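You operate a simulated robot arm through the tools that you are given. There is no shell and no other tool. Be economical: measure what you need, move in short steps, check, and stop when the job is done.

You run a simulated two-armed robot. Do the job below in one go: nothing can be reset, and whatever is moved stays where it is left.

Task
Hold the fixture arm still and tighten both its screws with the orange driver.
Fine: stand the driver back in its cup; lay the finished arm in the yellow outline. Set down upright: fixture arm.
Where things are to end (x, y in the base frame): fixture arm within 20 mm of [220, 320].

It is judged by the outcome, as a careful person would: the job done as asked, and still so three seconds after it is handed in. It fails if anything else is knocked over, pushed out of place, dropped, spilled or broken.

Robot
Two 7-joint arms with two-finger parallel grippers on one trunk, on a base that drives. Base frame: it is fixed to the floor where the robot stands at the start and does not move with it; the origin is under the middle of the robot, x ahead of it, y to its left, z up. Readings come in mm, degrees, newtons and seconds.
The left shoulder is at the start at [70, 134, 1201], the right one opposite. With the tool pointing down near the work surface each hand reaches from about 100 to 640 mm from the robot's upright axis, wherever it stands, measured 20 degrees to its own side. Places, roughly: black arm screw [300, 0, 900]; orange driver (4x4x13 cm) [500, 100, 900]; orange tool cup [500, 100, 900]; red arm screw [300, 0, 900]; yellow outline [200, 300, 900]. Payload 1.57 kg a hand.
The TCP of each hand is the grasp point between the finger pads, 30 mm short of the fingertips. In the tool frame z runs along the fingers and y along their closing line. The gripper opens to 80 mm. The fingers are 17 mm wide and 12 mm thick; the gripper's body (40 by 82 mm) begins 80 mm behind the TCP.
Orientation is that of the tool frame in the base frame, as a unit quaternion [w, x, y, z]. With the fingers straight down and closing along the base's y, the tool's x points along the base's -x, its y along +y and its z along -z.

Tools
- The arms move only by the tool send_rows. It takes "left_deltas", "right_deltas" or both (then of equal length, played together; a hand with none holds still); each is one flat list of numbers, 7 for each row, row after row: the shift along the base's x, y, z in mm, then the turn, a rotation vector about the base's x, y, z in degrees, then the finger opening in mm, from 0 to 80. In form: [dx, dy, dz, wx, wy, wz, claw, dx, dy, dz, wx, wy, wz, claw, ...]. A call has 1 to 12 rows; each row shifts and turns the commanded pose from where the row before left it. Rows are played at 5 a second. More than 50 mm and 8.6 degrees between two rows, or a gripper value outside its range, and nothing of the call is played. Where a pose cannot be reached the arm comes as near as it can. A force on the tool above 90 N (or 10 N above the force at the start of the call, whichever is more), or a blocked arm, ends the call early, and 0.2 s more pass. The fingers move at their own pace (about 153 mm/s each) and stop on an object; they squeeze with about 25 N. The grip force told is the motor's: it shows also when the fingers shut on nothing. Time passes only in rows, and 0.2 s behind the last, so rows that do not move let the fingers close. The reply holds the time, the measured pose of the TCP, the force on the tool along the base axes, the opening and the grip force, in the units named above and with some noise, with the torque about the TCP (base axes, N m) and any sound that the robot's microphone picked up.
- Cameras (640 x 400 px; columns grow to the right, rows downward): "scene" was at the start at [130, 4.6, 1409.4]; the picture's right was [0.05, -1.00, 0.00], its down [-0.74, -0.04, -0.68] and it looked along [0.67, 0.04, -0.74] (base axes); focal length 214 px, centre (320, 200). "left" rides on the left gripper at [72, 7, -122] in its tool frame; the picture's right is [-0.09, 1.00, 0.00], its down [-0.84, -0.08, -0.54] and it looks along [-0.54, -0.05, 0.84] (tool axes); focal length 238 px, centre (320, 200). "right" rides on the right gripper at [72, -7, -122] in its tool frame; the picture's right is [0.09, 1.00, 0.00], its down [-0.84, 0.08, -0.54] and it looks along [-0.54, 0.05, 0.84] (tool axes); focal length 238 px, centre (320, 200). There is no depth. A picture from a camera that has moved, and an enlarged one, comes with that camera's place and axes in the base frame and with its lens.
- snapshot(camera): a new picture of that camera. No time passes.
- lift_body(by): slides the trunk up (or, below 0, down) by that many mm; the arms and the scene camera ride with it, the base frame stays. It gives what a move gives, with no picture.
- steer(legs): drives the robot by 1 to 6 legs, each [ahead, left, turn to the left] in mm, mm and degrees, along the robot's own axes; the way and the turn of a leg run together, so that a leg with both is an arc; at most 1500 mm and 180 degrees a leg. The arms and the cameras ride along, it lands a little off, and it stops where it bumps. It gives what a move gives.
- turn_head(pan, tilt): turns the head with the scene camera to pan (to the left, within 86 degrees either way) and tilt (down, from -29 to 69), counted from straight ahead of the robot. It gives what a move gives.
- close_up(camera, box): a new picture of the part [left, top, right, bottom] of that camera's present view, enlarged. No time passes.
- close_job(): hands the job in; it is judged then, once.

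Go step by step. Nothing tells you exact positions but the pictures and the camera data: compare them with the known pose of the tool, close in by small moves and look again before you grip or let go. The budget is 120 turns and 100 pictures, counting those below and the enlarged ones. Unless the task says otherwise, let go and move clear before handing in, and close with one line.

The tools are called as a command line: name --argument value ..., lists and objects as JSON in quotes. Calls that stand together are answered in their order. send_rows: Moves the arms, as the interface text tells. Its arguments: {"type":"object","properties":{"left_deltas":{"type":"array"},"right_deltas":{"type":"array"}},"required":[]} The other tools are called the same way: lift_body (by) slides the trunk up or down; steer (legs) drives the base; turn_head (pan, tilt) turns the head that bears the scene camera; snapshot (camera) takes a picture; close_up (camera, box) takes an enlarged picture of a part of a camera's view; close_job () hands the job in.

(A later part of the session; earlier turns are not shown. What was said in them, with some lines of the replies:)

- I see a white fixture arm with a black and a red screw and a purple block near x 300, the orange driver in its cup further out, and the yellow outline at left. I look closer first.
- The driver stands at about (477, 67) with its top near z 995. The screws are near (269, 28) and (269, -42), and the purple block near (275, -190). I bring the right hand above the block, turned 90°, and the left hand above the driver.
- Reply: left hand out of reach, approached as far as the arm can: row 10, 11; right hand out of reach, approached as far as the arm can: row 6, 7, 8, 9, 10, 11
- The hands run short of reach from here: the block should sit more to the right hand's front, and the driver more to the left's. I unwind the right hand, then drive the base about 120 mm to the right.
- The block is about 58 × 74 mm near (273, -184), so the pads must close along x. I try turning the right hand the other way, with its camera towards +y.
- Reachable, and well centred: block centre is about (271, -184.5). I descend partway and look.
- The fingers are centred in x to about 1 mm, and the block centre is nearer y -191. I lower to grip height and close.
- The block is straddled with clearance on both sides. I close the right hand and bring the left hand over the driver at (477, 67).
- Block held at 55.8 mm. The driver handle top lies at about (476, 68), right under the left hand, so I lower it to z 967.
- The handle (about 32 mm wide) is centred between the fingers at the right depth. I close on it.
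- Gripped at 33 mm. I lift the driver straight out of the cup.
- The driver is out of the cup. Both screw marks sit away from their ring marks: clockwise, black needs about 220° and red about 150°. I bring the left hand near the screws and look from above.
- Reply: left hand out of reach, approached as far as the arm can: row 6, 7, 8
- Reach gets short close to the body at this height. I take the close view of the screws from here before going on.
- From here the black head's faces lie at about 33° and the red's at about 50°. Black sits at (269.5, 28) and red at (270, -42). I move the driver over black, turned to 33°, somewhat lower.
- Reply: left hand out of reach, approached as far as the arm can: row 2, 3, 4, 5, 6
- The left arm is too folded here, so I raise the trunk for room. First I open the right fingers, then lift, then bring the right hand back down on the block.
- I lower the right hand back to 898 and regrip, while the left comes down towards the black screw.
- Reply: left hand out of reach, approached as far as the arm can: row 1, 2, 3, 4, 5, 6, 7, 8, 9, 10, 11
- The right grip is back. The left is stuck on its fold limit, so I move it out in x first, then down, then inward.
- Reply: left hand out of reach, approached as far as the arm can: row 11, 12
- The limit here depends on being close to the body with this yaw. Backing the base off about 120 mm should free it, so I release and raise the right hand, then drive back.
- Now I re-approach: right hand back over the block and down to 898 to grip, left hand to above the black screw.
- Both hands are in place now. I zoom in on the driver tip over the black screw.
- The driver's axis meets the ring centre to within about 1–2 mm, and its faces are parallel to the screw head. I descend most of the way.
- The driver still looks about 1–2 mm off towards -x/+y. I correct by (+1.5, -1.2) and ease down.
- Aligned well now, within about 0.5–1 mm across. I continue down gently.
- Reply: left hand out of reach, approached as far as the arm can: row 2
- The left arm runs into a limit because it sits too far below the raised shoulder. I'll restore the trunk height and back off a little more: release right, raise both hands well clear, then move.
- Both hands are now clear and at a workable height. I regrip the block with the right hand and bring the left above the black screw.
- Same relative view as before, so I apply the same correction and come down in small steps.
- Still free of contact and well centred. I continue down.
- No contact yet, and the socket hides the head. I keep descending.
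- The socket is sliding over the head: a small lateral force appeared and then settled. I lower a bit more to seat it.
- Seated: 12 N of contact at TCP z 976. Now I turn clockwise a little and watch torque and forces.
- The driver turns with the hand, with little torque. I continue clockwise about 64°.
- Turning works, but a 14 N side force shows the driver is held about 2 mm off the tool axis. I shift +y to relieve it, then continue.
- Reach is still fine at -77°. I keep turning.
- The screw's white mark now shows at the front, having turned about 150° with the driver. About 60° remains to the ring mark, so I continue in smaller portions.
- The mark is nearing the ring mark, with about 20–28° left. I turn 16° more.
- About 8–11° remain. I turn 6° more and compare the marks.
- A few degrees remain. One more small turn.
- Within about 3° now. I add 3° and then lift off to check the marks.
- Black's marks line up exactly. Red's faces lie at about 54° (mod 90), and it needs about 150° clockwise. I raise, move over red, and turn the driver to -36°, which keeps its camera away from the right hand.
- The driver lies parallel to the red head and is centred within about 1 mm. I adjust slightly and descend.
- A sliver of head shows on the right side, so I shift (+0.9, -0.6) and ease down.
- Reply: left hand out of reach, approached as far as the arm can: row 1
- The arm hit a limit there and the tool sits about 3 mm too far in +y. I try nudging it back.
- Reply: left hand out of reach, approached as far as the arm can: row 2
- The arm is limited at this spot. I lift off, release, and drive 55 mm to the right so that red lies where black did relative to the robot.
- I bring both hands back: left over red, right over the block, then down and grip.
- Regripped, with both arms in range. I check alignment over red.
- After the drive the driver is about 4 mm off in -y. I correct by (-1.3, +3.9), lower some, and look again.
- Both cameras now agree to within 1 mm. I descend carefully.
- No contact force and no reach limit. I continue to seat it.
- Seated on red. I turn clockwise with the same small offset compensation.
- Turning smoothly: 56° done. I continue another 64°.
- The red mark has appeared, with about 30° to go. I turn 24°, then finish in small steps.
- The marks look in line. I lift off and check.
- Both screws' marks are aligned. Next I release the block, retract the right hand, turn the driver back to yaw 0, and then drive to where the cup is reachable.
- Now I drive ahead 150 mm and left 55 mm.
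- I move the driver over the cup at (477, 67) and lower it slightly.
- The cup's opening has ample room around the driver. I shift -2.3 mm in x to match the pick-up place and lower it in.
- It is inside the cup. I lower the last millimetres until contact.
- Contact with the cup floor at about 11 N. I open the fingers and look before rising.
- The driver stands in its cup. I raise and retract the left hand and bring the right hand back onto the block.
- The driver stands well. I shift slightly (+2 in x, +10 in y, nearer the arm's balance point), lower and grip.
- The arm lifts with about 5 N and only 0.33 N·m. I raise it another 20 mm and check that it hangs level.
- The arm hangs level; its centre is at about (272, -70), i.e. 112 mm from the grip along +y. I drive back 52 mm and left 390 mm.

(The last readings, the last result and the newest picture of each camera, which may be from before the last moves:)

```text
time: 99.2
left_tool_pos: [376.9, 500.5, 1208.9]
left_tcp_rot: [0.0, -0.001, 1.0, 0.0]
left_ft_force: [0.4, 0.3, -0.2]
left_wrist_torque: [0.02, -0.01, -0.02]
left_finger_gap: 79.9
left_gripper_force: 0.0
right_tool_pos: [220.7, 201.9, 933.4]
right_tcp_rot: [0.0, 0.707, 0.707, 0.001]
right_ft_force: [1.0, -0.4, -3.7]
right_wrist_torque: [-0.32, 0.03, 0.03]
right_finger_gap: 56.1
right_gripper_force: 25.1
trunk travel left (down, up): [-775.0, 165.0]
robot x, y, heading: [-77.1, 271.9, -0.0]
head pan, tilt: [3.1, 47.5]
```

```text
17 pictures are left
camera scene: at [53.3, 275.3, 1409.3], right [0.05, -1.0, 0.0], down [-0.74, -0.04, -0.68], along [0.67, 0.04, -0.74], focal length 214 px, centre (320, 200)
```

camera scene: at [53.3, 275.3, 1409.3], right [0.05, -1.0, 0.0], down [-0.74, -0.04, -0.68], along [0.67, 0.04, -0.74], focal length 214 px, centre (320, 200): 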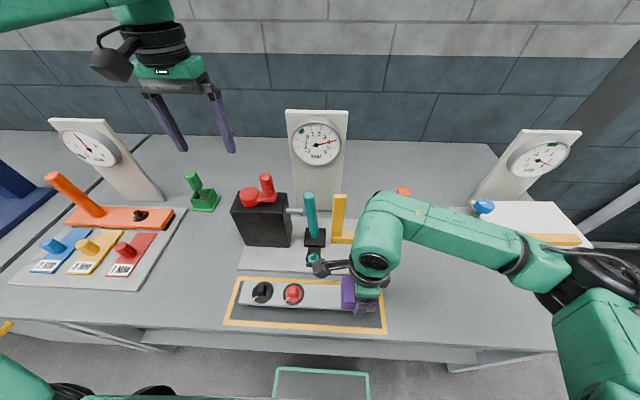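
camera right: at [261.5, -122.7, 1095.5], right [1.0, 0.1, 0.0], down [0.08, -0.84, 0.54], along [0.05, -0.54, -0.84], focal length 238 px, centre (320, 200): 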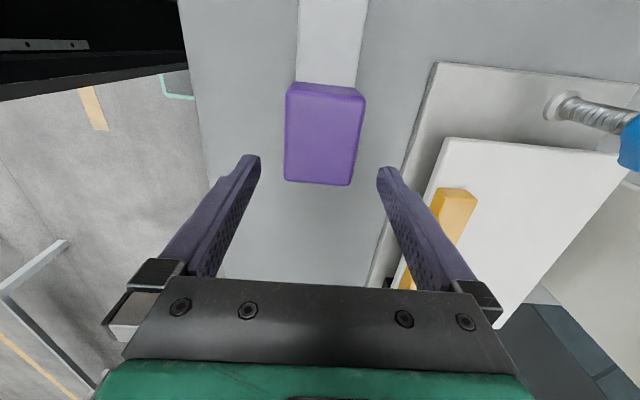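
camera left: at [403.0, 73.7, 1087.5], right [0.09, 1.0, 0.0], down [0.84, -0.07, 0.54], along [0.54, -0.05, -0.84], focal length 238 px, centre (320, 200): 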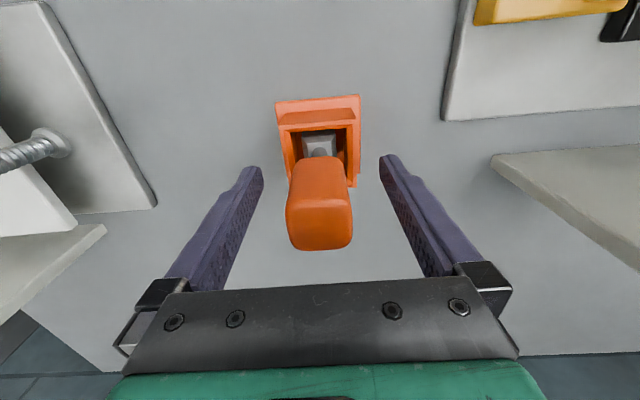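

The arm hangs over the outline, with its centre at about (220, 314). I shift +6 mm in y and lower it.

send_rows --right_deltas '[0, 3, -8, 0, 0, 0, 50, 0, 3, -8, 0, 0, 0, 50, 0, 0, -8, 0, 0, 0, 50, 0, 0, -6, 0, 0, 0, 50]'

close_up --camera "scene" --box '[210, 240, 400, 345]'

```text
time: 100.2
left_tool_pos: [377.3, 500.3, 1208.4]
left_tcp_rot: [0.001, -0.001, 1.0, -0.001]
left_ft_force: [0.4, 0.7, -0.3]
left_wrist_torque: [0.0, -0.02, -0.01]
left_finger_gap: 79.9
left_gripper_force: 0.2
right_tool_pos: [219.3, 209.6, 903.7]
right_tcp_rot: [0.0, 0.707, 0.707, 0.001]
right_ft_force: [-0.2, 0.8, -5.0]
right_wrist_torque: [-0.37, 0.01, 0.01]
right_finger_gap: 55.9
right_gripper_force: 24.9
trunk travel left (down, up): [-775.0, 165.0]
robot x, y, heading: [-78.3, 272.8, -0.1]
head pan, tilt: [3.1, 47.5]
```

```text
3.37 times, centred on (305, 292) of scene
camera zoom: at [53.6, 276.4, 1409.3], right [0.05, -1.0, 0.0], down [-0.74, -0.04, -0.68], along [0.67, 0.04, -0.74], focal length 722 px, centre (370, -112)
```

zoom: 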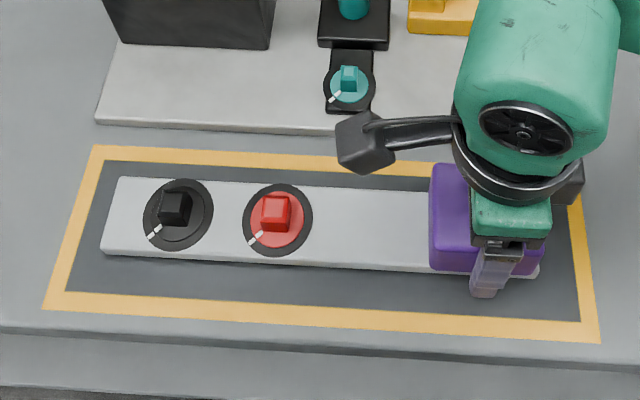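

It is well centred in the outline. I lower the last few millimetres to contact.

send_rows --right_deltas '[0, 0, -3, 0, 0, 0, 50, 0, 0, -2.5, 0, 0, 0, 50]'

send_rows --right_deltas '[0, 0, -1, 0, 0, 0, 50]'

```text
time: 100.8
left_tool_pos: [377.8, 500.8, 1208.0]
left_tcp_rot: [0.001, 0.0, 1.0, -0.002]
left_ft_force: [0.4, -0.1, 0.2]
left_wrist_torque: [0.02, 0.01, 0.0]
left_finger_gap: 80.2
left_gripper_force: 0.0
right_tool_pos: [219.2, 209.7, 897.7]
right_tcp_rot: [0.001, 0.707, 0.707, 0.001]
right_ft_force: [0.0, 0.1, -4.7]
right_wrist_torque: [-0.34, 0.01, 0.02]
right_finger_gap: 55.7
right_gripper_force: 25.0
trunk travel left (down, up): [-775.0, 165.0]
robot x, y, heading: [-75.1, 272.5, 0.1]
head pan, tilt: [3.1, 47.5]
```

```text
time: 101.2
left_tool_pos: [375.3, 500.5, 1207.8]
left_tcp_rot: [0.0, -0.001, 1.0, -0.001]
left_ft_force: [0.3, 0.7, 0.3]
left_wrist_torque: [-0.01, 0.02, -0.04]
left_finger_gap: 79.9
left_gripper_force: 0.0
right_tool_pos: [219.6, 209.2, 897.3]
right_tcp_rot: [0.001, 0.707, 0.707, 0.0]
right_ft_force: [-0.4, 0.3, -2.8]
right_wrist_torque: [0.16, 0.03, 0.03]
right_finger_gap: 56.2
right_gripper_force: 24.9
trunk travel left (down, up): [-775.0, 165.0]
robot x, y, heading: [-75.3, 273.6, -0.2]
head pan, tilt: [3.1, 47.5]
```

Contact is starting. I lower 1 mm more, open, and rise clear.

send_rows --right_deltas '[0, 0, -0.8, 0, 0, 0, 50, 0, 0, 0, 0, 0, 0, 65, 0, 0, 0, 0, 0, 0, 80, 0, 0, 0, 0, 0, 0, 80, 0, 0, 15, 0, 0, 0, 80, 0, 0, 20, 0, 0, 0, 80, 0, 0, 25, 0, 0, 0, 80, 0, 0, 25, 0, 0, 0, 80, 0, 0, 25, 0, 0, 0, 80, 0, 0, 25, 0, 0, 0, 80]'

snapshot --camera "scene"

close_up --camera "scene" --box '[210, 260, 400, 345]'

```text
time: 103.3
left_tool_pos: [375.5, 502.6, 1207.8]
left_tcp_rot: [0.001, -0.001, 1.0, -0.001]
left_ft_force: [1.1, 0.4, 0.6]
left_wrist_torque: [0.01, -0.02, -0.01]
left_finger_gap: 80.0
left_gripper_force: 0.0
right_tool_pos: [218.6, 208.5, 1033.2]
right_tcp_rot: [0.001, 0.707, 0.707, 0.001]
right_ft_force: [-0.3, 0.5, 0.4]
right_wrist_torque: [-0.03, 0.02, -0.01]
right_finger_gap: 80.0
right_gripper_force: 0.0
trunk travel left (down, up): [-775.0, 165.0]
robot x, y, heading: [-77.3, 270.8, 0.1]
head pan, tilt: [3.1, 47.5]
```

```text
15 pictures are left
camera scene: at [52.9, 277.1, 1409.4], right [0.05, -1.0, 0.0], down [-0.74, -0.04, -0.68], along [0.67, 0.04, -0.74], focal length 214 px, centre (320, 200)
```

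scene: 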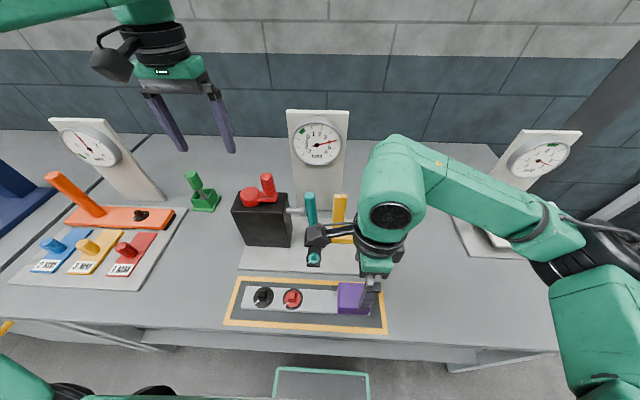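

```text
3.37 times, centred on (305, 302) of scene
camera zoom: at [52.9, 277.1, 1409.4], right [0.05, -1.0, 0.0], down [-0.74, -0.04, -0.68], along [0.67, 0.04, -0.74], focal length 722 px, centre (370, -145)
```

zoom: 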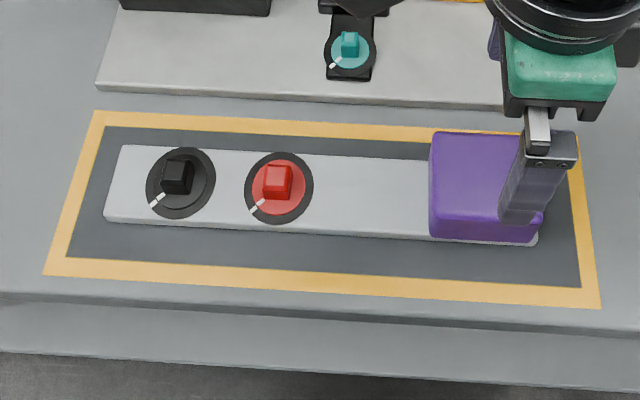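

The fixture arm lies flat and centred in the yellow outline at about (219, 320), with both screw marks lined up. The driver is standing in its cup, and both hands are clear, so I hand in.

close_job

```text
The job is handed in.
```

Both screws are tightened to their marks, the driver is back upright in its cup, and the fixture arm lies in the yellow outline at about (219, 320), measured from the picture. The right arm hid the cup in the last picture, so I last saw the driver standing before I moved the arm.
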